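You operate a simulated robot arm through the tools that you are given. There is no shell and no other tool. Be economical: measure what you need, move in short steps, check, and stop when the job is done.

You run a simulated robot arm. Do the job below in one go: nothing can be reset, and whatever is moved stays where it is left.

Task
Clear the track, then tension the chain into the green and lock it.
Fine: the stack goes on the ledge above the handwheel; the wrapper stays locked off.

Only the result counts: the job must be done as asked and must still hold three seconds after the hand-in. Knocking over, shifting, dropping, spilling or breaking anything else fails it.

Robot
A 6-joint arm with a two-finger parallel gripper, fixed in place. Base frame: the origin is at the foot of the arm, x ahead of it, y to its left, z up. Lengths are in m, angles in degrees, forces in N, time in s.
With the tool pointing down near the work surface it reaches from about 0.14 to 0.82 m from the base axis. Its first joint turns from -166.0 to 166.0 degrees. Payload 3.91 kg.
Tool frame: the origin (TCP) lies between the finger pads and is the grasp point; the fingertips stand 0.03 m ahead of it; z points along the fingers, y is the line along which they close. Largest opening 0.11 m; finger width 0.02, thickness 0.01; the body of the gripper, 0.048 by 0.112 m, starts 0.055 m behind the TCP.
Orientation is told as [roll, pitch, yaw] about the base's x, y, z axes, in that order, counted from this pose: with the fingers straight down and closing along the base's y, the tool's x points along the base's -x, its y along +y and its z along -z.

Tools
- The arm moves only by the tool nudge_tool. Its arguments are lists of equal length, an entry for each row: "linear": the shift along the tool's x, y, z in m, a list of three; "turn": the turn, a rotation vector about the tool's x, y, z in degrees, a list of three; "gripper": the closure, from 0 (fully open) to 1 (shut). In form: {"linear": [[tx, ty, tz], ...], "turn": [[wx, wy, wz], ...], "gripper": [gripper, ...]}. A call has 1 to 10 rows; each row is the pose to reach, as a shift and turn from the pose commanded when the call began, along the tool's axes at that moment. Rows are played at 5 a second. More than 0.05 m and 8.6 degrees between two rows, or a gripper value outside its range, and nothing of the call is played. A pose out of reach is approached as far as the arm can. The call stops where the force on the tool passes 90 N (or 10 N more than at its start, if that is more) or the arm is blocked; 0.2 s more then pass. The fingers move at their own pace (about 0.108 m/s each) and stop on an object; they squeeze with about 35 N. The grip force told is the motor's: it shows also when the fingers shut on nothing. Time passes only in rows, and 0.2 s behind the last, so rows that repeat a pose let the fingers close. It gives the time, the measured TCP pose, the force on the tool (base axes), the opening and the grip force at its end, in the units of the frame above (readings bear some noise), with the torque about the TCP (base axes, N m) and any sound that the robot's microphone picked up.
- Cameras (640 x 400 px; columns grow to the right, rows downward): "scene" is fixed at [0.0477, 0.649, 1.5054]; the picture's right is [-0.74, -0.67, 0.00], its down [-0.51, 0.57, -0.64] and it looks along [0.43, -0.48, -0.77] (base axes); focal length 287 px, centre (320, 200). "wrist" rides on the gripper at [0.077, 0.007, -0.114] in the tool frame; the picture's right is [-0.09, 1.00, 0.00], its down [-0.80, -0.07, -0.59] and it looks along [-0.59, -0.05, 0.80] (tool axes); focal length 270 px, centre (320, 200). There is no depth. A picture from a camera that has moved, and an enlarged one, comes with that camera's place and axes in the base frame and with its lens. The place of the scene camera against the robot may be out by one fixed shift of up to 0.012 m in any direction.
- grab_frame(camera): a new picture of that camera. It takes no simulated time.
- slide_trunk(by): slides the trunk up (or, below 0, down) by that many m; the arm rides with it, the base frame stays. It gives what a move gives, with no picture.
- enlarge(camera, box): a new picture of the part [left, top, right, bottom] of that camera's present view, enlarged. It takes no simulated time.
- sign_off(): hands the job in; it is judged then, once.

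Go step by step. Nothing tells you positions but the pictures and the camera data: compare them with the known pose of the tool, close in by small moves and look again before you grip or let go. The budget is 120 turns and 64 pictures, counting those below and the enlarged ones. Unless the task says otherwise, let go and move clear before handing in, and close with one line.

The tools are called after "Call:" as name(argument=value, ...) on one line, values as JSON. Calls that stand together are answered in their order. nudge_tool: Moves the arm, as the interface text tells. Its arguments: {"type":"object","properties":{"linear":{"type":"array"},"turn":{"type":"array"},"gripper":{"type":"array"}},"required":["linear","turn","gripper"]} The other tools are called the same way: slide_trunk (by) slides the trunk up or down; grab_frame (camera) takes a picture; enlarge (camera, box) takes an enlarged picture of a part of a camera's view; sign_off () hands the job in.

At the start:

```text
t: 0.0
position: [0.3615, 0.2481, 1.1771]
tool_rot: [0.0, 0.0, 0.0]
wrist_force: [0.0, -0.2, -0.5]
moment: [0.01, 0.0, 0.0]
finger_gap: 0.1101
gripper_force: 0.2
trunk travel left (down, up): [-0.475, 0.065]
```

scene: 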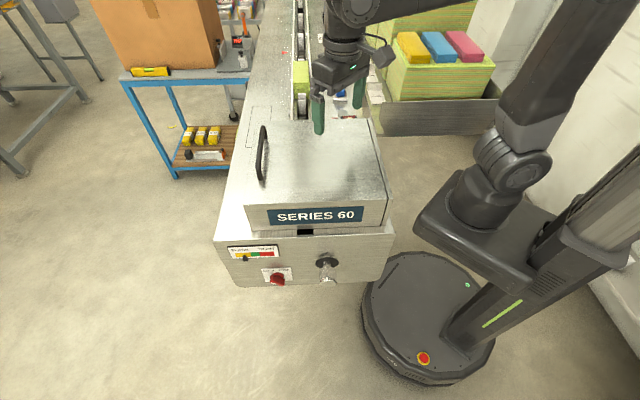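
wrist: 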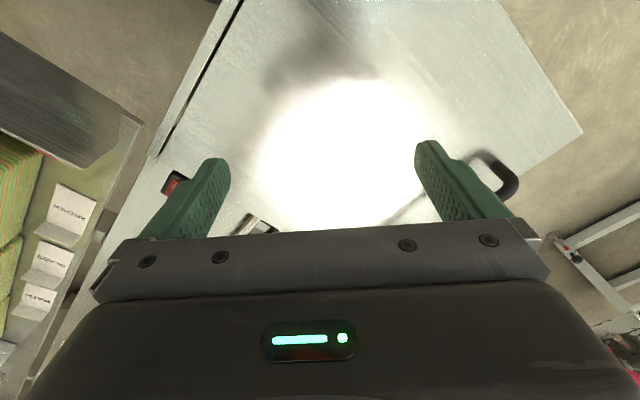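

I see a machine with a "SERIES 60" cover, a gauge, a red knob and another shaft on the end face, and a track with items behind the gripper. I'll look closer before moving.

Call:
enlarge(camera="scene", box=[210, 225, 400, 300])

Call:
enlarge(camera="scene", box=[230, 0, 400, 130])

Call:
enlarge(camera="scene", box=[210, 90, 410, 240])

Call:
enlarge(camera="scene", box=[350, 0, 520, 130])

```text
3.37 times, centred on (305, 262) of scene
camera zoom: at [0.0477, 0.649, 1.5054], right [-0.74, -0.67, 0.0], down [-0.51, 0.57, -0.64], along [0.43, -0.48, -0.77], focal length 965 px, centre (370, -10)
```

zoom: 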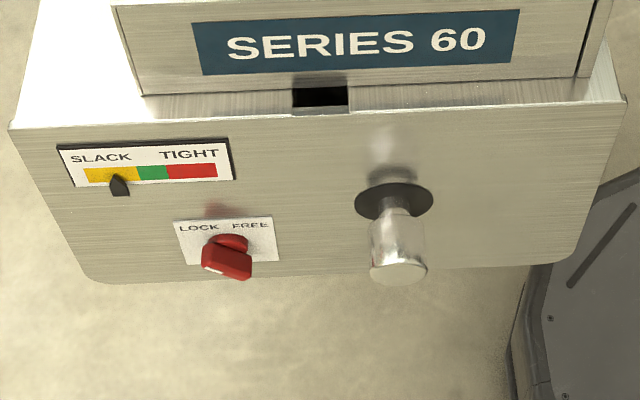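

```text
3.08 times, centred on (315, 65) of scene
camera zoom: at [0.0477, 0.649, 1.5054], right [-0.74, -0.67, 0.0], down [-0.51, 0.57, -0.64], along [0.43, -0.48, -0.77], focal length 882 px, centre (335, 615)
```

zoom: 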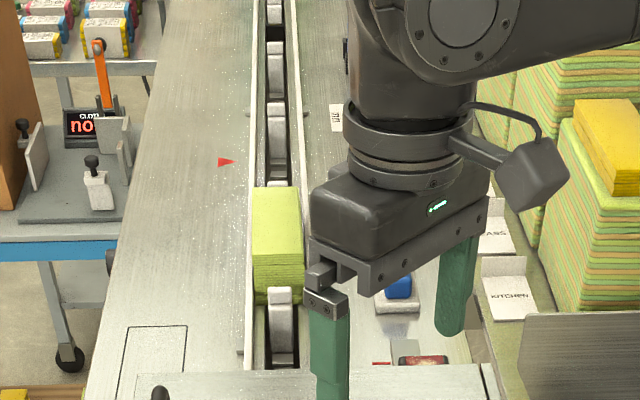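

```text
2.67 times, centred on (310, 165) of scene
camera zoom: at [0.0477, 0.649, 1.5054], right [-0.74, -0.67, 0.0], down [-0.51, 0.57, -0.64], along [0.43, -0.48, -0.77], focal length 764 px, centre (347, 293)
```

zoom: 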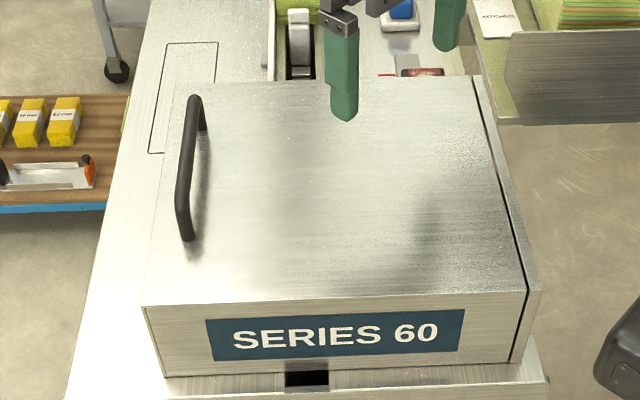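

```text
3.08 times, centred on (435, 65) of scene
camera zoom: at [0.0477, 0.649, 1.5054], right [-0.74, -0.67, 0.0], down [-0.51, 0.57, -0.64], along [0.43, -0.48, -0.77], focal length 882 px, centre (-34, 615)
```

zoom: 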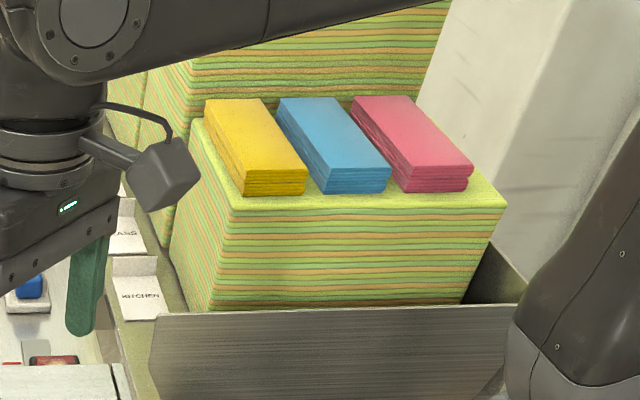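

Machine runs diagonally away from the scene camera; the stack sits on the chain beyond the lid. I'll go up and swing the wrist camera over the track to look.

Call:
nudge_tool(linear=[[0, 0, -0.04], [-0.03, -0.02, -0.07], [-0.06, -0.05, -0.08], [-0.08, -0.08, -0.08], [-0.1, -0.1, -0.08], [-0.12, -0.12, -0.08]], turn=[[0, 0, 8], [0, 0, 16], [0, 0, 24], [0, 0, 32], [0, 0, 40], [0, 0, 48]], gripper=[0, 0, 0, 0, 0, 0])

Call:
grab_frame(camera="wrist")

Call:
grab_frame(camera="scene")

```text
t: 1.4
position: [0.4825, 0.1283, 1.2583]
tool_rot: [-0.1, 0.0, -48.1]
wrist_force: [-0.9, -0.1, 0.4]
moment: [-0.02, -0.01, -0.02]
finger_gap: 0.11
gripper_force: 0.0
trunk travel left (down, up): [-0.475, 0.065]
```

```text
57 pictures are left
camera wrist: at [0.4353, 0.1901, 1.3719], right [0.8, 0.6, 0.0], down [0.48, -0.64, 0.59], along [0.36, -0.48, -0.8], focal length 270 px, centre (320, 200)
```

wrist: 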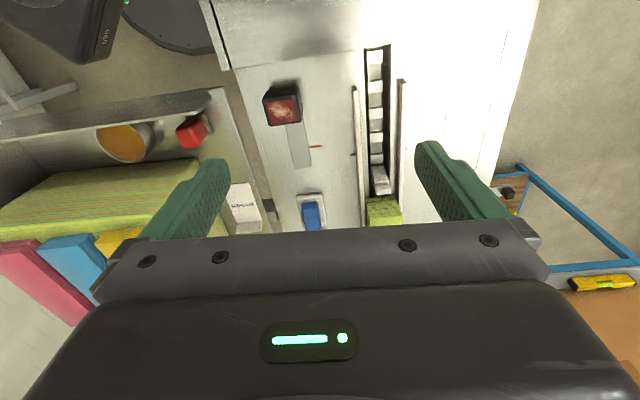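

```text
56 pictures are left
```

scene: 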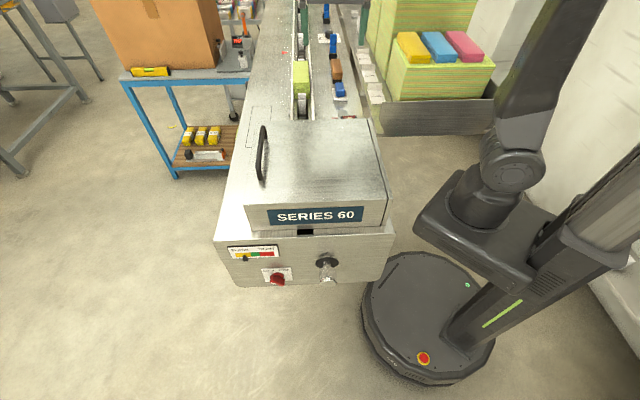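

The arm now clears the track in the scene view. I'll enlarge the track area and the side of the machine to find the handwheel and ledge.

Call:
enlarge(camera="scene", box=[230, 40, 390, 140])

Call:
enlarge(camera="scene", box=[200, 0, 360, 100])

Call:
enlarge(camera="wrist", box=[200, 40, 540, 240])

```text
4.00 times, centred on (310, 90) of scene
camera zoom: at [0.0477, 0.649, 1.5054], right [-0.74, -0.67, 0.0], down [-0.51, 0.57, -0.64], along [0.43, -0.48, -0.77], focal length 1146 px, centre (360, 640)
```

zoom: 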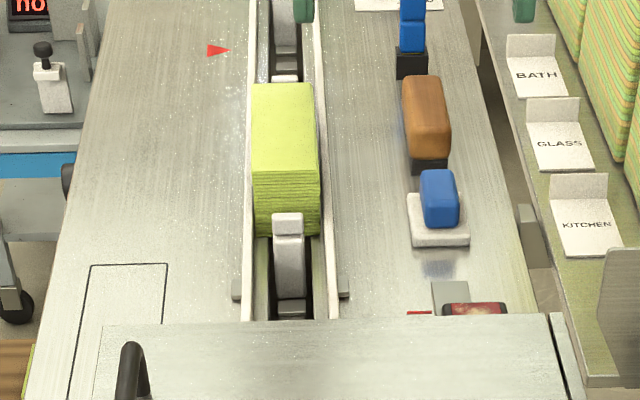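

```text
4.00 times, centred on (280, 50) of scene
camera zoom: at [0.0477, 0.649, 1.5054], right [-0.74, -0.67, 0.0], down [-0.51, 0.57, -0.64], along [0.43, -0.48, -0.77], focal length 1146 px, centre (480, 800)
```

zoom: 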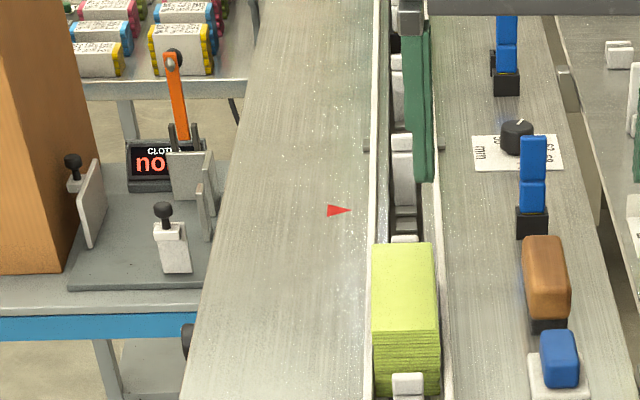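

```text
1.88 times, centred on (370, 140) of wrist
camera zoom: at [0.4353, 0.1901, 1.3719], right [0.8, 0.6, 0.0], down [0.48, -0.64, 0.59], along [0.36, -0.48, -0.8], focal length 509 px, centre (226, 313)
```

zoom: 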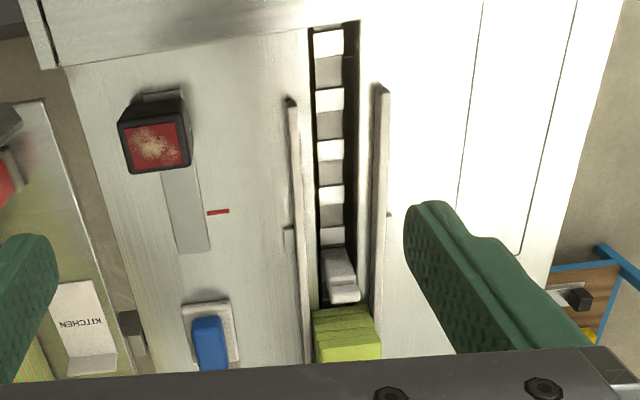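

The stack sits on the chain between guides, and something dark (possibly the handwheel) sticks out of the far side of the machine. I'll move farther along the machine for a better look.

Call:
nudge_tool(linear=[[-0.04, 0.02, 0], [-0.08, 0.04, 0], [-0.12, 0.06, 0]], turn=[[0, 0, 0], [0, 0, 0], [0, 0, 0]], gripper=[0, 0, 0])

Call:
grab_frame(camera="wrist")

```text
t: 2.2
position: [0.6065, 0.0794, 1.2575]
tool_rot: [-0.2, 0.1, -48.0]
wrist_force: [0.3, 0.0, -0.1]
moment: [-0.03, 0.01, 0.0]
finger_gap: 0.11
gripper_force: 0.1
trunk travel left (down, up): [-0.475, 0.065]
```

```text
52 pictures are left
camera wrist: at [0.5608, 0.1416, 1.3715], right [0.8, 0.6, 0.0], down [0.48, -0.64, 0.59], along [0.36, -0.47, -0.8], focal length 270 px, centre (320, 200)
```

wrist: 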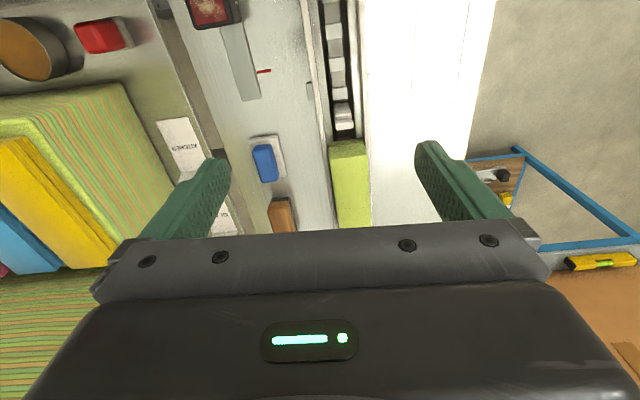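

The round brown thing is a mug in the tray, so I'll keep clear of it. I'll zoom in on the dark item on the machine's left edge.

Call:
enlarge(camera="scene", box=[225, 60, 289, 100])

Call:
enlarge(camera="scene", box=[290, 225, 370, 290])

```text
10.00 times, centred on (257, 80) of scene
camera zoom: at [0.0477, 0.649, 1.5054], right [-0.74, -0.67, 0.0], down [-0.51, 0.57, -0.64], along [0.43, -0.48, -0.77], focal length 2866 px, centre (950, 1400)
```

zoom: 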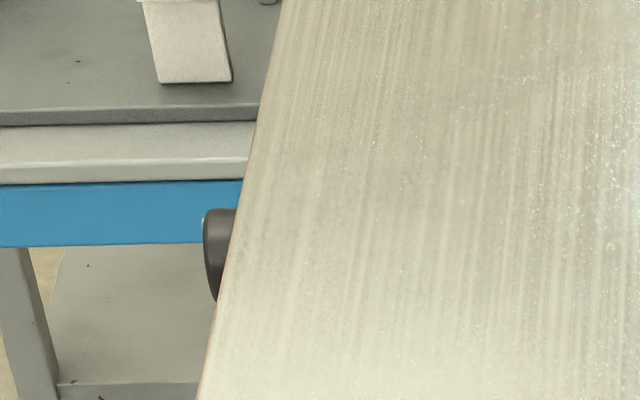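

```text
6.15 times, centred on (330, 258) of scene
camera zoom: at [0.0477, 0.649, 1.5054], right [-0.74, -0.67, 0.0], down [-0.51, 0.57, -0.64], along [0.43, -0.48, -0.77], focal length 1764 px, centre (258, -154)
```

zoom: 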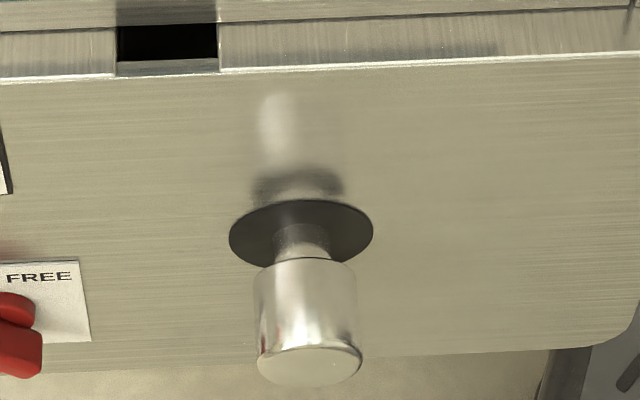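

The dark rim is a handwheel on the far side, so the ledge should be the deck strip above it. Next I'll enlarge the stack in the wrist view to fix its position.

Call:
enlarge(camera="wrist", box=[260, 90, 430, 240])

```text
2.67 times, centred on (345, 165) of wrist
camera zoom: at [0.5608, 0.1416, 1.3715], right [0.8, 0.6, 0.0], down [0.48, -0.64, 0.59], along [0.36, -0.47, -0.8], focal length 721 px, centre (253, 293)
```

zoom: 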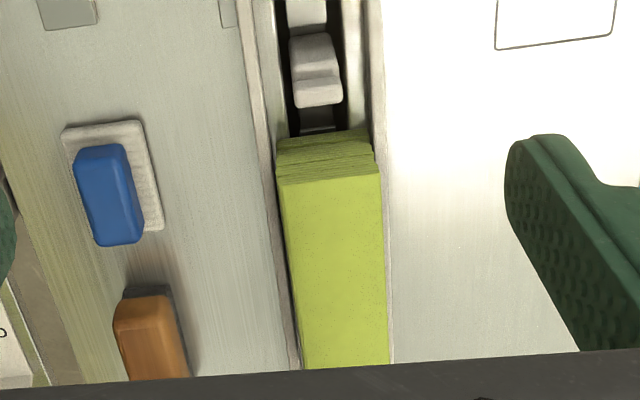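

The deck is at about z=0.96 and the stack at about (0.76, -0.04), 0.16 by 0.054, with its top near 1.015. I'll turn the camera outward to see the far edge and the wheel below it.

Call:
nudge_tool(linear=[[-0.01, 0.01, 0], [-0.02, 0.02, 0], [-0.03, 0.03, 0], [-0.04, 0.04, 0], [-0.05, 0.045, 0], [-0.06, 0.05, 0], [-0.07, 0.053, 0], [-0.078, 0.056, 0], [-0.078, 0.056, 0]], turn=[[0, 0, -8.5], [0, 0, -17], [0, 0, -25.5], [0, 0, -34], [0, 0, -42.5], [0, 0, -51], [0, 0, -59.5], [0, 0, -68], [0, 0, -76]], gripper=[0, 0, 0, 0, 0, 0, 0, 0, 0])

Call:
grab_frame(camera="wrist")

```text
t: 4.2
position: [0.6998, 0.0587, 1.2574]
tool_rot: [-0.1, 0.0, 28.2]
wrist_force: [-0.2, 0.3, 0.1]
moment: [0.02, 0.0, 0.02]
finger_gap: 0.1099
gripper_force: 0.2
trunk travel left (down, up): [-0.475, 0.065]
```

```text
48 pictures are left
camera wrist: at [0.6287, 0.0286, 1.3719], right [-0.39, 0.92, 0.0], down [0.74, 0.32, 0.59], along [0.55, 0.23, -0.8], focal length 270 px, centre (320, 200)
```

wrist: 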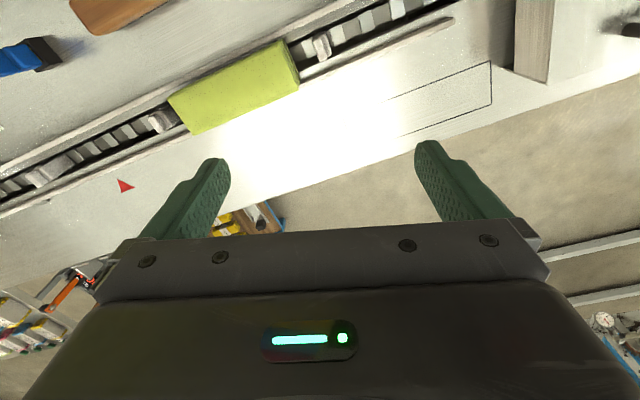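

The far edge and deck strip are visible, but the wheel is behind the finger. I'll shift outward a little.

Call:
nudge_tool(linear=[[-0.035, -0.025, 0], [-0.07, -0.05, 0]], turn=[[0, 0, 0], [0, 0, 0]], gripper=[0, 0])

Call:
grab_frame(camera="wrist")

```text
t: 4.8
position: [0.7692, 0.0468, 1.2204]
tool_rot: [-0.5, -1.1, 28.0]
wrist_force: [1.8, -0.4, -1.7]
moment: [0.03, 0.14, -0.04]
finger_gap: 0.1099
gripper_force: 0.2
out of reach, approached as far as the arm can: row 1, 2
trunk travel left (down, up): [-0.475, 0.065]
```

```text
47 pictures are left
camera wrist: at [0.6951, 0.0162, 1.3327], right [-0.39, 0.92, -0.01], down [0.73, 0.31, 0.61], along [0.56, 0.23, -0.79], focal length 270 px, centre (320, 200)
```

wrist: 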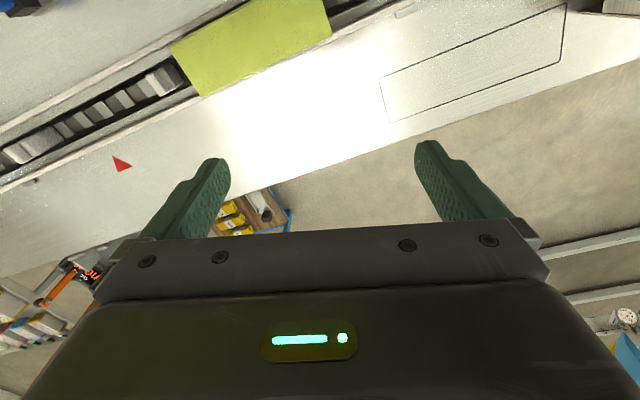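

Let me zoom on the edge region between the fingers.

Call:
enlarge(camera="wrist", box=[200, 120, 420, 245])

```text
2.91 times, centred on (310, 182) of wrist
camera zoom: at [0.6951, 0.0162, 1.3327], right [-0.39, 0.92, -0.01], down [0.73, 0.31, 0.61], along [0.56, 0.23, -0.79], focal length 786 px, centre (349, 251)
```

zoom: 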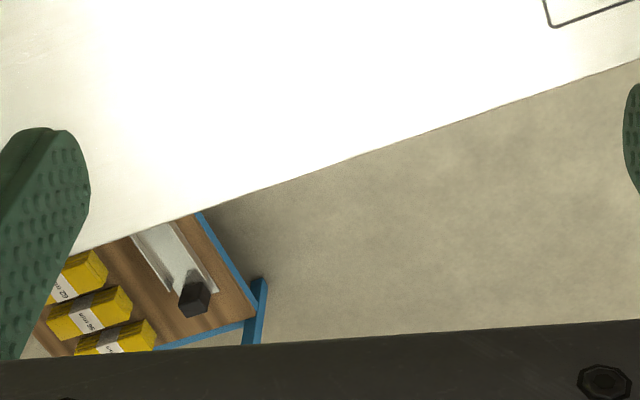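

The wheel still isn't in view. I'll pull back, yaw toward it and tilt the camera closer to horizontal.

Call:
nudge_tool(linear=[[0.04, 0, 0], [0.08, 0, -0.01], [0.12, 0, -0.02], [0.14, 0, -0.03]], turn=[[0, 0, 8], [0, 0, 16], [0, 0, 24], [0, 0, 32]], gripper=[0, 0, 0, 0])

Call:
nudge_tool(linear=[[0, 0, 0], [0, 0, 0]], turn=[[0, -8, 0], [0, -16, 0]], gripper=[0, 0])

Call:
grab_frame(camera="wrist")

```text
t: 5.8
position: [0.6388, -0.0187, 1.2556]
tool_rot: [0.0, 0.0, -4.2]
wrist_force: [0.8, 0.3, 0.4]
moment: [-0.02, -0.01, 0.0]
finger_gap: 0.11
gripper_force: 0.1
trunk travel left (down, up): [-0.475, 0.065]
```

```text
t: 6.4
position: [0.6389, -0.0198, 1.2572]
tool_rot: [0.0, -16.1, -4.0]
wrist_force: [-0.6, -0.1, -0.5]
moment: [0.04, -0.01, 0.01]
finger_gap: 0.11
gripper_force: 0.1
trunk travel left (down, up): [-0.475, 0.065]
```

```text
45 pictures are left
camera wrist: at [0.5334, -0.0049, 1.3456], right [0.15, 0.99, 0.03], down [0.6, -0.11, 0.79], along [0.79, -0.11, -0.61], focal length 270 px, centre (320, 200)
```

wrist: 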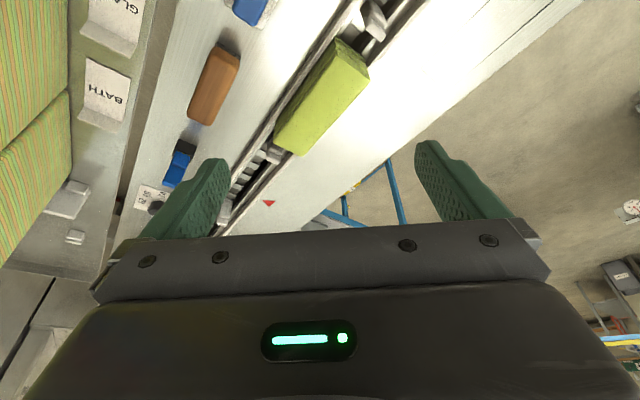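

The wheel stays hidden under the deck overhang. Before choosing the spot, I'll inspect the end face up close, going over the lid at a safe height.

Call:
nudge_tool(linear=[[0, 0, 0], [0, 0, 0]], turn=[[0, 8, 0], [0, 16, 0]], gripper=[0, 0])

Call:
nudge_tool(linear=[[0.04, 0.03, 0], [0.08, 0.06, 0], [0.12, 0.09, 0], [0.15, 0.13, 0], [0.18, 0.17, 0], [0.21, 0.21, 0], [0.24, 0.25, 0], [0.27, 0.29, 0], [0.3, 0.33, 0], [0.33, 0.36, 0]], turn=[[0, 0, 5], [0, 0, 10], [0, 0, 15], [0, 0, 20], [0, 0, 24], [0, 0, 28], [0, 0, 32], [0, 0, 36], [0, 0, 40], [0, 0, 44]], gripper=[0, 0, 0, 0, 0, 0, 0, 0, 0, 0])

```text
t: 7.0
position: [0.6393, -0.0204, 1.2556]
tool_rot: [0.0, 0.1, -3.9]
wrist_force: [0.9, 0.3, 0.0]
moment: [-0.01, -0.01, 0.0]
finger_gap: 0.11
gripper_force: 0.0
trunk travel left (down, up): [-0.475, 0.065]
```

```text
t: 9.2
position: [0.3353, 0.3636, 1.2578]
tool_rot: [0.0, 0.0, -48.1]
wrist_force: [0.1, -0.4, 0.4]
moment: [-0.01, 0.0, -0.01]
finger_gap: 0.1099
gripper_force: 0.1
trunk travel left (down, up): [-0.475, 0.065]
```

Call:
nudge_tool(linear=[[0.05, 0, 0], [0.1, 0, 0], [0.15, 0, 0], [0.2, 0, 0], [0.24, 0, 0], [0.24, 0, 0.05], [0.24, 0, 0.1]], turn=[[0, 0, 0], [0, 0, 0], [0, 0, 0], [0, 0, 0], [0, -8, 0], [0, -16, 0], [0, -24, 0]], gripper=[0, 0, 0, 0, 0, 0, 0])

Call:
grab_frame(camera="wrist")

```text
t: 10.8
position: [0.1735, 0.5428, 1.1569]
tool_rot: [-0.1, -24.0, -48.0]
wrist_force: [-0.4, -1.0, -0.3]
moment: [-0.01, 0.01, 0.02]
finger_gap: 0.1098
gripper_force: 0.1
trunk travel left (down, up): [-0.475, 0.065]
```

```text
44 pictures are left
camera wrist: at [0.1001, 0.6344, 1.229], right [0.79, 0.61, 0.04], down [0.27, -0.41, 0.87], along [0.54, -0.68, -0.49], focal length 270 px, centre (320, 200)
```

wrist: 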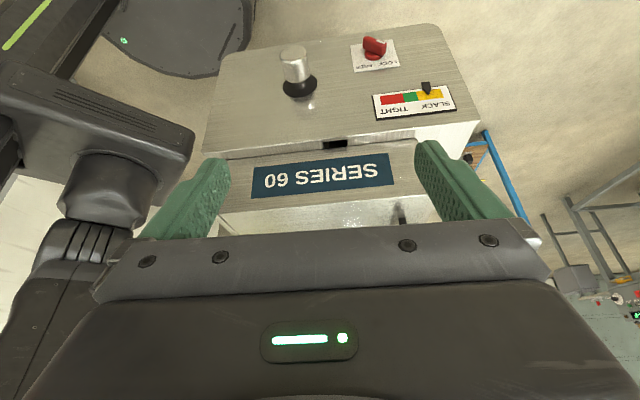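

The end face is visible upside-down. I'll enlarge it, and also the dark thing at the side.

Call:
enlarge(camera="wrist", box=[430, 110, 550, 230])

Call:
enlarge(camera="wrist", box=[230, 15, 480, 165])

```text
3.33 times, centred on (490, 170) of wrist
camera zoom: at [0.1001, 0.6344, 1.229], right [0.79, 0.61, 0.04], down [0.27, -0.41, 0.87], along [0.54, -0.68, -0.49], focal length 901 px, centre (-247, 300)
```

zoom: 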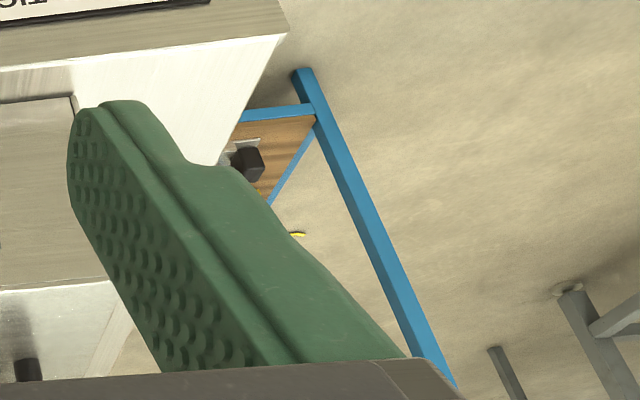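

```text
2.56 times, centred on (355, 90) of wrist
camera zoom: at [0.1001, 0.6344, 1.229], right [0.79, 0.61, 0.04], down [0.27, -0.41, 0.87], along [0.54, -0.68, -0.49], focal length 692 px, centre (230, 482)
```

zoom: 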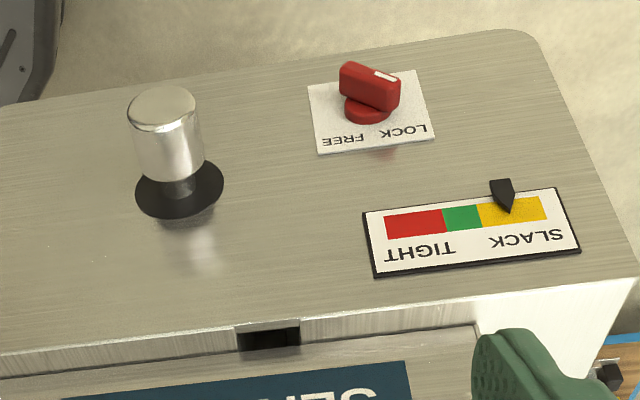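

The face shows a plain metal tension knob, a red lever with a white index, and the gauge needle in yellow. I'll slide sideways past the machine edge to see the side face and handwheel.

Call:
nudge_tool(linear=[[0, 0.05, 0], [0, 0.1, 0], [0, 0.15, 0], [0, 0.2, 0], [0, 0.24, 0]], turn=[[0, -4, 0], [0, -8, 0], [0, -12, 0], [0, -16, 0], [0, -20, 0]], gripper=[0, 0, 0, 0, 0])

Call:
grab_frame(camera="wrist")

```text
t: 12.0
position: [0.3688, 0.6456, 1.0964]
tool_rot: [3.0, -41.8, -47.5]
wrist_force: [0.8, 0.9, -0.4]
moment: [-0.08, -0.04, -0.09]
finger_gap: 0.1101
gripper_force: 0.1
out of reach, approached as far as the arm can: row 3, 4, 5
trunk travel left (down, up): [-0.475, 0.065]
```

```text
41 pictures are left
camera wrist: at [0.2793, 0.7455, 1.1315], right [0.76, 0.65, 0.1], down [0.06, -0.22, 0.97], along [0.65, -0.73, -0.21], focal length 270 px, centre (320, 200)
```

wrist: 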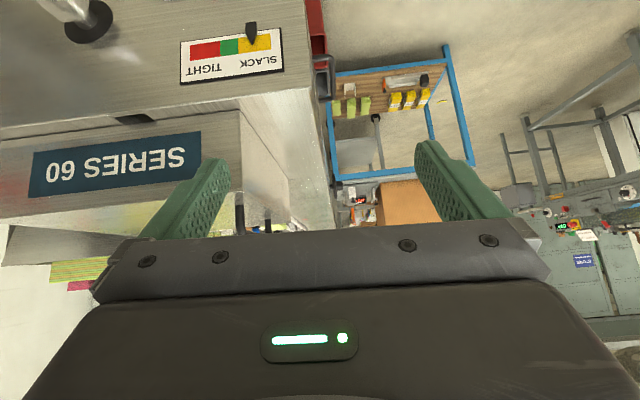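

Call:
enlarge(camera="wrist", box=[270, 0, 390, 120])

Call:
enlarge(camera="wrist", box=[300, 120, 440, 230])

```text
3.33 times, centred on (330, 60) of wrist
camera zoom: at [0.2793, 0.7455, 1.1315], right [0.76, 0.65, 0.1], down [0.06, -0.22, 0.97], along [0.65, -0.73, -0.21], focal length 901 px, centre (287, 667)
```

zoom: 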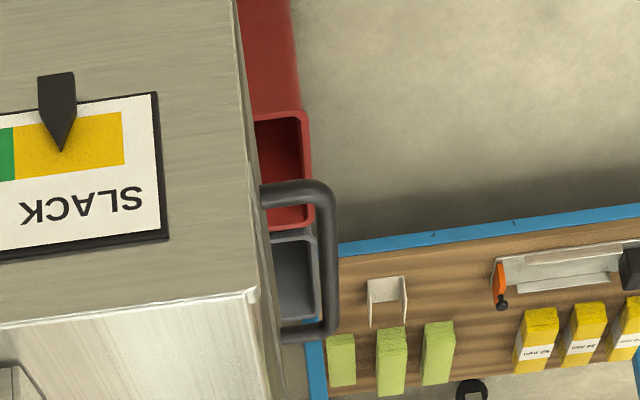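

```text
3.64 times, centred on (370, 175) of wrist
camera zoom: at [0.2793, 0.7455, 1.1315], right [0.76, 0.65, 0.1], down [0.06, -0.22, 0.97], along [0.65, -0.73, -0.21], focal length 983 px, centre (138, 291)
```

zoom: 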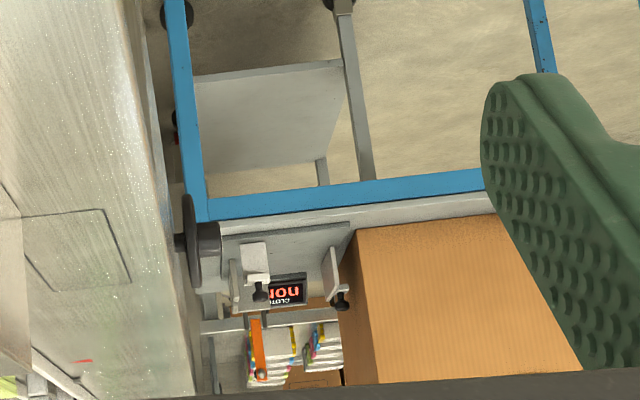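

Now I see it: the handwheel is on the far side at u≈0.7 along the machine, below the deck strip, so that strip is the ledge. I'll go back over the lid to fetch the stack.

Call:
nudge_tool(linear=[[0, -0.04, -0.02], [0, -0.08, -0.04], [0, -0.12, -0.06], [0, -0.16, -0.07], [0, -0.2, -0.07]], turn=[[0, 8, 0], [0, 16, 0], [0, 24, 0], [0, 32, 0], [0, 40, 0]], gripper=[0, 0, 0, 0, 0])

```text
t: 13.2
position: [0.1862, 0.5332, 1.1456]
tool_rot: [2.6, -1.5, -45.6]
wrist_force: [-0.5, -0.6, -0.6]
moment: [0.0, -0.01, -0.01]
finger_gap: 0.1102
gripper_force: 0.1
trunk travel left (down, up): [-0.475, 0.065]
```

Call:
nudge_tool(linear=[[0, 0, -0.05], [0, 0, -0.1], [-0.03, 0, -0.11], [-0.08, 0.005, -0.11], [-0.13, 0.01, -0.11], [-0.18, 0.015, -0.11], [-0.23, 0.02, -0.11], [-0.28, 0.025, -0.11], [-0.33, 0.03, -0.11], [-0.38, 0.035, -0.11]], turn=[[2.6, 1.5, 2.4], [2.6, 1.5, 2.4], [2.6, 1.5, 2.4], [2.6, 1.5, 2.4], [2.6, 1.5, 2.4], [2.6, 1.5, 2.4], [2.6, 1.5, 2.4], [2.6, 1.5, 2.4], [2.6, 1.5, 2.4], [2.6, 1.5, 2.4]], gripper=[0, 0, 0, 0, 0, 0, 0, 0, 0, 0])

```text
refused: row 4 steps farther than a row can; nothing moved
```

Call:
nudge_tool(linear=[[0, 0, -0.05], [0, 0, -0.1], [-0.03, 0, -0.11], [-0.075, 0.005, -0.11], [-0.12, 0.01, -0.11], [-0.165, 0.015, -0.11], [-0.21, 0.02, -0.11], [-0.255, 0.025, -0.11], [-0.3, 0.03, -0.11], [-0.345, 0.035, -0.11]], turn=[[2.6, 1.5, 2.4], [2.6, 1.5, 2.4], [2.6, 1.5, 2.4], [2.6, 1.5, 2.4], [2.6, 1.5, 2.4], [2.6, 1.5, 2.4], [2.6, 1.5, 2.4], [2.6, 1.5, 2.4], [2.6, 1.5, 2.4], [2.6, 1.5, 2.4]], gripper=[0, 0, 0, 0, 0, 0, 0, 0, 0, 0])

```text
t: 15.4
position: [0.4487, 0.3081, 1.2674]
tool_rot: [0.0, -0.2, -47.9]
wrist_force: [-0.1, 0.5, 0.6]
moment: [0.03, 0.04, -0.03]
finger_gap: 0.1101
gripper_force: 0.0
trunk travel left (down, up): [-0.475, 0.065]
```

Call:
nudge_tool(linear=[[-0.05, 0, 0], [-0.1, 0, 0], [-0.15, 0, 0], [-0.2, 0, 0], [-0.25, 0, 0], [-0.3, 0, 0], [-0.35, 0, 0.01], [-0.4, 0, 0.02]], turn=[[0, 0, 0], [0, 0, 0], [0, 0, 0], [0, 0, 0], [0, 0, 0], [0, 0, 0], [0, 0, 0], [0, 0, 0]], gripper=[0, 0, 0, 0, 0, 0, 0, 0])

Call:
slide_trunk(by=-0.1)

Call:
grab_frame(camera="wrist")

```text
refused: row 7 steps farther than a row can; nothing moved
```

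```text
t: 16.7
position: [0.4476, 0.3093, 1.1682]
tool_rot: [-0.1, -0.1, -48.0]
wrist_force: [0.1, -0.1, 0.1]
moment: [0.02, 0.01, 0.01]
finger_gap: 0.11
gripper_force: 0.0
trunk travel left (down, up): [-0.375, 0.165]
```

```text
38 pictures are left
camera wrist: at [0.4001, 0.3719, 1.2818], right [0.8, 0.6, 0.0], down [0.48, -0.64, 0.6], along [0.36, -0.48, -0.8], focal length 270 px, centre (320, 200)
```

wrist: 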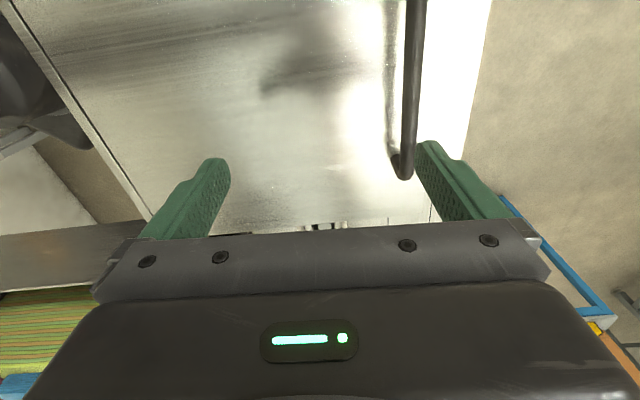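

The forward move was refused, so the trunk drop happened over the lid; nothing was touched. I'll lift the tool first, then go forward.

Call:
nudge_tool(linear=[[0, 0, -0.045], [0, 0, -0.08], [-0.049, 0, -0.08], [-0.098, 0, -0.08], [-0.147, 0, -0.08], [-0.196, 0, -0.08], [-0.245, 0, -0.08], [-0.294, 0, -0.08], [-0.343, 0, -0.08], [-0.39, 0, -0.08]], turn=[[0, 0, 0], [0, 0, 0], [0, 0, 0], [0, 0, 0], [0, 0, 0], [0, 0, 0], [0, 0, 0], [0, 0, 0], [0, 0, 0], [0, 0, 0]], gripper=[0, 0, 0, 0, 0, 0, 0, 0, 0, 0])

Call:
grab_frame(camera="wrist")

```text
t: 18.9
position: [0.67, 0.0319, 1.2125]
tool_rot: [0.3, -0.3, -47.8]
wrist_force: [-0.4, 0.0, 0.9]
moment: [-0.01, -0.01, 0.0]
finger_gap: 0.1101
gripper_force: 0.2
out of reach, approached as far as the arm can: row 7, 8, 9, 10
trunk travel left (down, up): [-0.375, 0.165]
```

```text
37 pictures are left
camera wrist: at [0.6224, 0.0938, 1.3261], right [0.8, 0.6, 0.01], down [0.48, -0.64, 0.6], along [0.36, -0.48, -0.8], focal length 270 px, centre (320, 200)
```

wrist: 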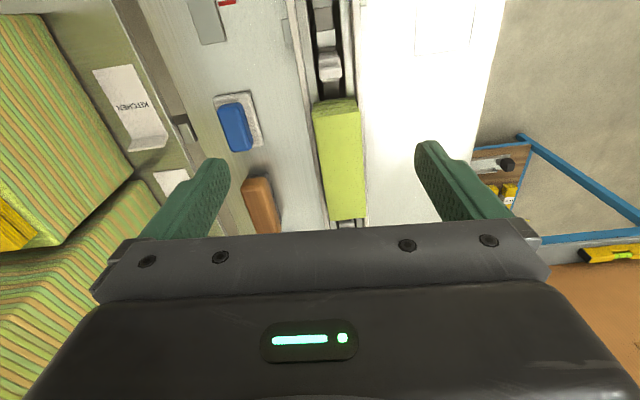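

Reach is better with the trunk higher. I'll measure the stack accurately here, then raise the trunk.

Call:
enlarge(camera="wrist", box=[260, 70, 430, 240])

Call:
slide_trunk(by=0.165)

```text
2.35 times, centred on (345, 155) of wrist
camera zoom: at [0.6224, 0.0938, 1.3261], right [0.8, 0.6, 0.01], down [0.48, -0.64, 0.6], along [0.36, -0.48, -0.8], focal length 636 px, centre (261, 306)
```

zoom: 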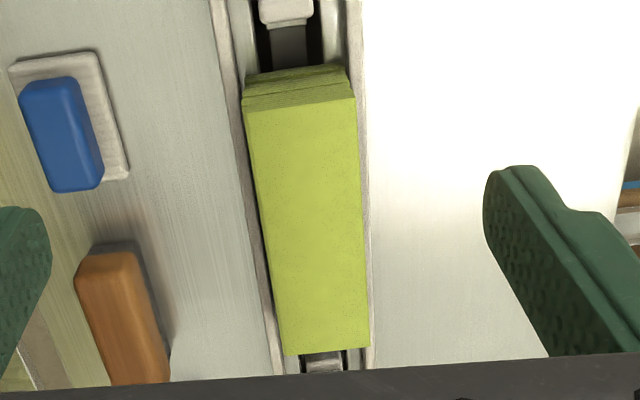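

```text
t: 20.8
position: [0.6707, 0.0308, 1.3757]
tool_rot: [0.3, -0.3, -47.9]
wrist_force: [0.4, -0.4, -0.1]
moment: [0.02, -0.02, 0.0]
finger_gap: 0.1099
gripper_force: 0.1
trunk travel left (down, up): [-0.54, 0.0]
```

The stack is about (0.759, -0.036), with the machine axis at -45°. I'll move above it at z≈1.13.

Call:
nudge_tool(linear=[[0, 0, 0.045], [0, 0, 0.09], [-0.025, 0.005, 0.13], [-0.05, 0.01, 0.17], [-0.08, 0.015, 0.205], [-0.109, 0.021, 0.24]], turn=[[0.3, 0.3, -1], [0.3, 0.3, -2], [0.3, 0.3, -2.9], [0.3, 0.3, -2.9], [0.3, 0.3, -2.9], [0.3, 0.3, -2.9]], gripper=[0, 0, 0, 0, 0, 0])

Call:
grab_frame(camera="wrist")

Call:
enlarge(camera="scene", box=[240, 20, 400, 120])

```text
t: 22.2
position: [0.7612, -0.0353, 1.1373]
tool_rot: [-0.1, 0.1, -45.0]
wrist_force: [-0.3, -0.6, 0.0]
moment: [0.0, 0.01, -0.04]
finger_gap: 0.1098
gripper_force: 0.0
trunk travel left (down, up): [-0.54, 0.0]
```

```text
35 pictures are left
camera wrist: at [0.7126, 0.0242, 1.2516], right [0.77, 0.64, 0.0], down [0.52, -0.62, 0.59], along [0.38, -0.46, -0.8], focal length 270 px, centre (320, 200)
```

wrist: 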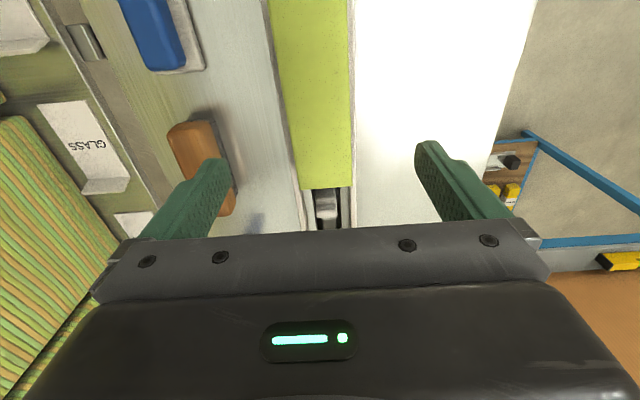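

```text
4.00 times, centred on (320, 70) of scene
camera zoom: at [0.0477, 0.649, 1.5054], right [-0.74, -0.67, 0.0], down [-0.51, 0.57, -0.64], along [0.43, -0.48, -0.77], focal length 1146 px, centre (320, 720)
```

zoom: 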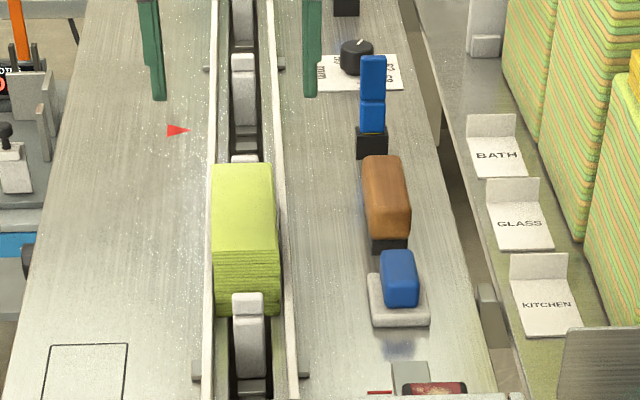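

The tool is aligned over the stack centre. I'll descend so the fingertips stay above the rails.

Call:
nudge_tool(linear=[[0, 0, 0.04], [0, 0, 0.08], [0, 0, 0.11], [0, 0, 0.128]], turn=[[0, 0, 0], [0, 0, 0], [0, 0, 0], [0, 0, 0]], gripper=[0.1, 0.2, 0.25, 0.25])

Call:
enlarge(camera="scene", box=[260, 40, 360, 110])

Call:
grab_frame(camera="wrist")

```text
t: 23.2
position: [0.7609, -0.0359, 1.0096]
tool_rot: [0.0, 0.1, -45.0]
wrist_force: [-0.5, -0.4, -0.1]
moment: [0.0, 0.0, -0.02]
finger_gap: 0.0823
gripper_force: 0.0
trunk travel left (down, up): [-0.54, 0.0]
```

```text
5.71 times, centred on (310, 75) of scene
camera zoom: at [0.0477, 0.649, 1.5054], right [-0.74, -0.67, 0.0], down [-0.51, 0.57, -0.64], along [0.43, -0.48, -0.77], focal length 1638 px, centre (377, 914)
```

zoom: 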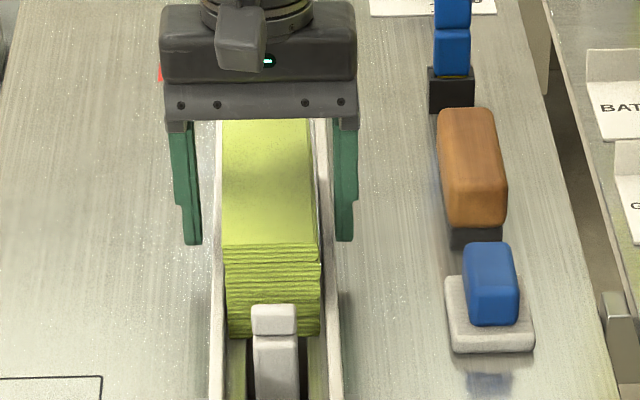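

```text
32 pictures are left
camera wrist: at [0.7112, 0.0241, 1.1243], right [0.77, 0.64, 0.0], down [0.52, -0.62, 0.59], along [0.38, -0.46, -0.8], focal length 270 px, centre (320, 200)
```

wrist: 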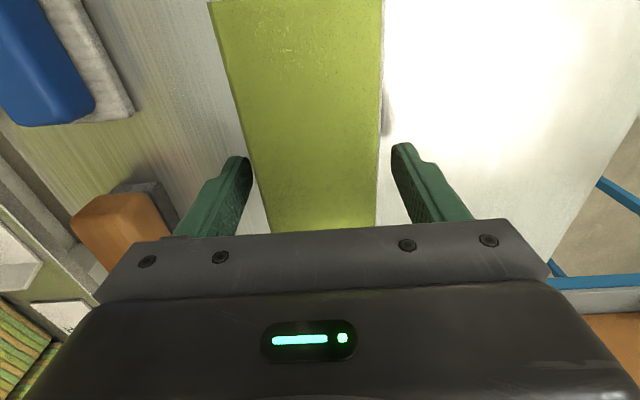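

The fingers straddle the stack evenly. I'll go slightly lower and close.

Call:
nudge_tool(linear=[[0, 0, 0.007], [0, 0, 0.007], [0, 0, 0.007], [0, 0, 0.007], [0, 0, 0.007]], turn=[[0, 0, 0], [0, 0, 0], [0, 0, 0], [0, 0, 0], [0, 0, 0]], gripper=[0.25, 0.6, 0.8, 0.8, 0.8])

```text
t: 24.4
position: [0.7593, -0.037, 1.0021]
tool_rot: [-0.1, 0.1, -45.2]
wrist_force: [-10.0, -8.3, -3.2]
moment: [-0.69, 0.23, 0.21]
finger_gap: 0.0741
gripper_force: 35.4
trunk travel left (down, up): [-0.54, 0.0]
```

The gap stopped at 0.074 with side force, so the tips caught the rails. I'll open, rise and try again.

Call:
nudge_tool(linear=[[0, 0, 0], [0, 0, 0], [0, 0, -0.012], [0, 0, -0.012], [0, 0, -0.012], [0, 0, -0.012], [0, 0, -0.012]], turn=[[0, 0, 0], [0, 0, 0], [0, 0, 0], [0, 0, 0], [0, 0, 0], [0, 0, 0], [0, 0, 0]], gripper=[0.25, 0.25, 0.25, 0.5, 0.8, 0.8, 0.8])

Call:
enlarge(camera="scene", box=[260, 40, 360, 110])

```text
t: 26.0
position: [0.7605, -0.0351, 1.0159]
tool_rot: [0.0, -0.1, -44.9]
wrist_force: [-1.4, 0.1, 3.0]
moment: [0.11, 0.05, 0.02]
finger_gap: 0.055
gripper_force: 34.7
trunk travel left (down, up): [-0.54, 0.0]
```

```text
5.71 times, centred on (310, 75) of scene
camera zoom: at [0.0477, 0.649, 1.5054], right [-0.74, -0.67, 0.0], down [-0.51, 0.57, -0.64], along [0.43, -0.48, -0.77], focal length 1638 px, centre (377, 914)
```

zoom: 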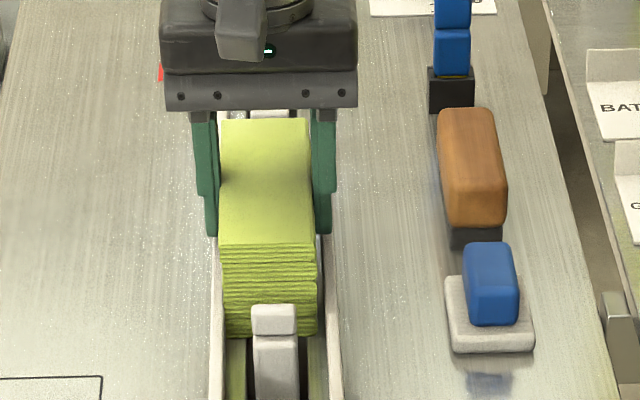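

Gripped at 0.055, matching the stack width. I'll lift straight up.

Call:
nudge_tool(linear=[[0, 0, -0.01], [0, 0, -0.03], [0, 0, -0.06], [0, 0, -0.09], [0, 0, -0.09]], turn=[[0, 0, 0], [0, 0, 0], [0, 0, 0], [0, 0, 0], [0, 0, 0]], gripper=[0.8, 0.8, 0.8, 0.8, 0.8])

Call:
enlarge(camera="scene", box=[230, 20, 390, 120])

```text
t: 27.2
position: [0.7601, -0.0342, 1.1038]
tool_rot: [-0.2, 0.0, -45.1]
wrist_force: [0.3, 0.5, 0.6]
moment: [0.0, 0.0, 0.0]
finger_gap: 0.0221
gripper_force: 0.0
trunk travel left (down, up): [-0.54, 0.0]
```

```text
4.00 times, centred on (310, 70) of scene
camera zoom: at [0.0477, 0.649, 1.5054], right [-0.74, -0.67, 0.0], down [-0.51, 0.57, -0.64], along [0.43, -0.48, -0.77], focal length 1146 px, centre (360, 720)
```

zoom: 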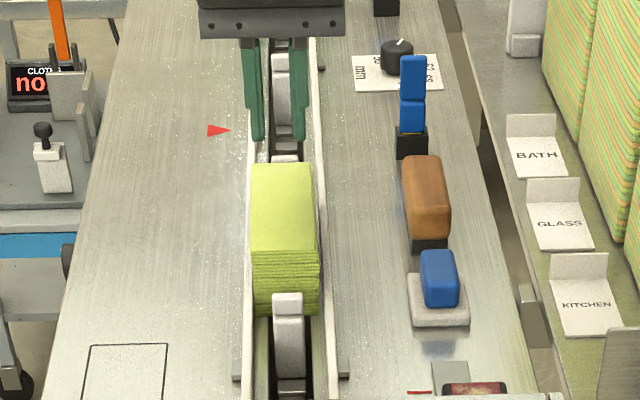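

The stack slipped out and stayed in place; the grip was too high. I'll retry about 8 mm lower, just above the rails.

Call:
nudge_tool(linear=[[0, 0, 0.0], [0, 0, 0.04], [0, 0, 0.075], [0, 0, 0.095], [0, 0, 0.095], [0, 0, 0.095], [0, 0, 0.095], [0, 0, 0.095]], turn=[[0, 0, 0], [0, 0, 0], [0, 0, 0], [0, 0, 0], [0, 0, 0], [0, 0, 0], [0, 0, 0], [0, 0, 0]], gripper=[0.2, 0.2, 0.2, 0.2, 0.5, 0.9, 0.9, 0.9])

```text
t: 29.0
position: [0.7593, -0.0378, 1.0089]
tool_rot: [-0.1, 0.0, -45.1]
wrist_force: [-10.3, -7.8, -3.3]
moment: [-0.66, 0.42, 0.22]
finger_gap: 0.0743
gripper_force: 34.8
trunk travel left (down, up): [-0.54, 0.0]
```

Call:
nudge_tool(linear=[[0, 0, 0], [0, 0, -0.0035], [0, 0, -0.0035], [0, 0, -0.0035], [0, 0, -0.0035], [0, 0, -0.0035]], turn=[[0, 0, 0], [0, 0, 0], [0, 0, 0], [0, 0, 0], [0, 0, 0], [0, 0, 0]], gripper=[0.25, 0.25, 0.5, 0.9, 0.9, 0.9])

```text
t: 30.4
position: [0.7598, -0.036, 1.0132]
tool_rot: [0.0, 0.0, -44.9]
wrist_force: [-0.4, 0.6, 0.3]
moment: [0.07, -0.12, 0.04]
finger_gap: 0.0552
gripper_force: 35.3
trunk travel left (down, up): [-0.54, 0.0]
```

Call:
nudge_tool(linear=[[0, 0, -0.003], [0, 0, -0.006], [0, 0, -0.009], [0, 0, -0.012]], turn=[[0, 0, 0], [0, 0, 0], [0, 0, 0], [0, 0, 0]], gripper=[1, 1, 1, 1])

Call:
enlarge(camera="scene", box=[260, 40, 360, 110])

```text
t: 31.4
position: [0.7608, -0.0369, 1.0234]
tool_rot: [-0.1, 0.0, -45.1]
wrist_force: [0.6, 0.8, -0.5]
moment: [-0.01, 0.03, 0.03]
finger_gap: 0.0553
gripper_force: 35.3
trunk travel left (down, up): [-0.54, 0.0]
```

```text
5.71 times, centred on (310, 75) of scene
camera zoom: at [0.0477, 0.649, 1.5054], right [-0.74, -0.67, 0.0], down [-0.51, 0.57, -0.64], along [0.43, -0.48, -0.77], focal length 1638 px, centre (377, 914)
```

zoom: 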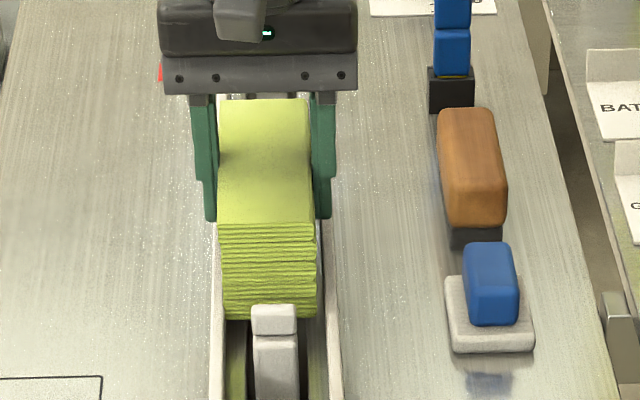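

The stack is now rising with the gripper. I'll keep lifting slowly.

Call:
nudge_tool(linear=[[0, 0, -0.01], [0, 0, -0.02], [0, 0, -0.03], [0, 0, -0.04], [0, 0, -0.05], [0, 0, -0.06]], turn=[[0, 0, 0], [0, 0, 0], [0, 0, 0], [0, 0, 0], [0, 0, 0], [0, 0, 0]], gripper=[1, 1, 1, 1, 1, 1])

Call:
enlarge(camera="scene", box=[230, 20, 390, 120])

```text
t: 32.8
position: [0.7608, -0.0369, 1.0849]
tool_rot: [0.0, 0.0, -45.0]
wrist_force: [0.0, 0.0, -0.4]
moment: [-0.04, 0.0, 0.01]
finger_gap: 0.0551
gripper_force: 34.8
trunk travel left (down, up): [-0.54, 0.0]
```

```text
4.00 times, centred on (310, 70) of scene
camera zoom: at [0.0477, 0.649, 1.5054], right [-0.74, -0.67, 0.0], down [-0.51, 0.57, -0.64], along [0.43, -0.48, -0.77], focal length 1146 px, centre (360, 720)
```

zoom: 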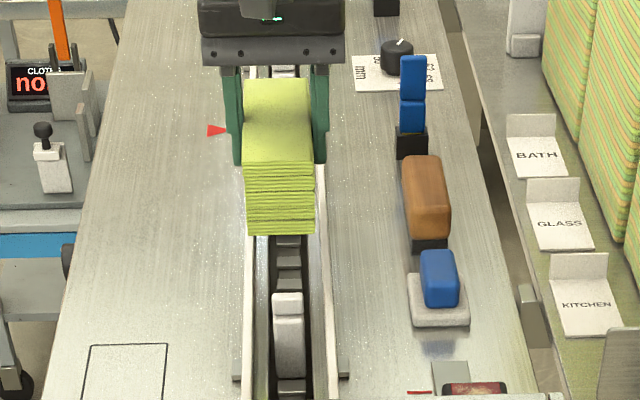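

The stack is held level and the track under it is clear. I'll carry it sideways over the deck strip first, then along toward the handwheel.

Call:
nudge_tool(linear=[[0, 0.02, 0], [0, 0.04, 0], [0, 0.06, 0], [0, 0.08, 0], [0, 0.1, 0], [0, 0.12, 0], [-0.02, 0.12, 0.004], [-0.04, 0.12, 0.008], [-0.06, 0.12, 0.012], [-0.08, 0.12, 0.015]], turn=[[0, 0, 0], [0, 0, 0], [0, 0, 0], [0, 0, 0], [0, 0, 0], [0, 0, 0], [0, 0, 0], [0, 0, 0], [0, 0, 0], [0, 0, 0]], gripper=[1, 1, 1, 1, 1, 1, 1, 1, 1, 1])

Call:
grab_frame(camera="scene")

Call:
grab_frame(camera="wrist")

```text
t: 35.0
position: [0.8363, 0.0034, 1.0707]
tool_rot: [0.0, -0.2, -45.0]
wrist_force: [0.6, -0.7, -0.2]
moment: [-0.02, 0.02, -0.03]
finger_gap: 0.0551
gripper_force: 35.1
out of reach, approached as far as the arm can: row 6, 7, 8, 9, 10
trunk travel left (down, up): [-0.54, 0.0]
```

```text
27 pictures are left
```

scene: 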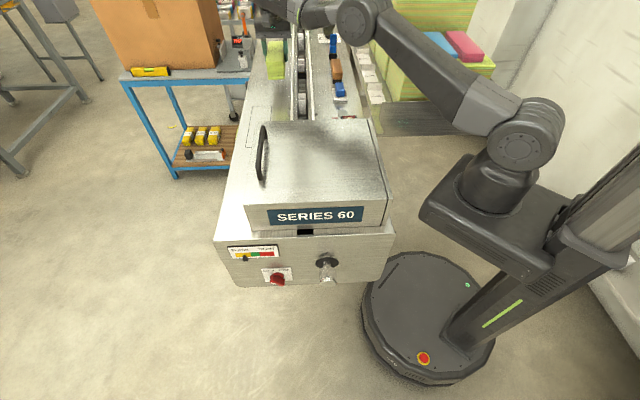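

```text
26 pictures are left
camera wrist: at [0.7866, 0.0627, 1.1856], right [0.77, 0.64, 0.0], down [0.52, -0.62, 0.6], along [0.38, -0.46, -0.8], focal length 270 px, centre (320, 200)
```

wrist: 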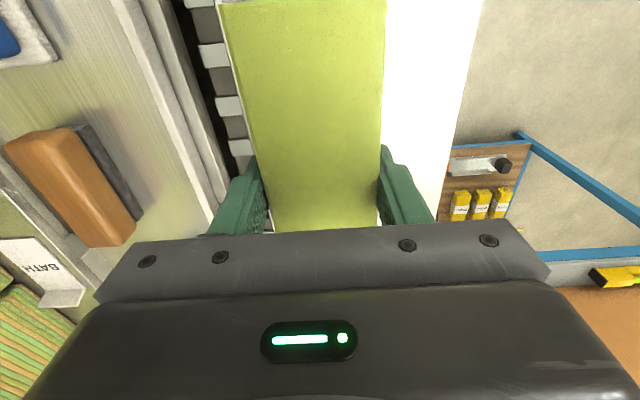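

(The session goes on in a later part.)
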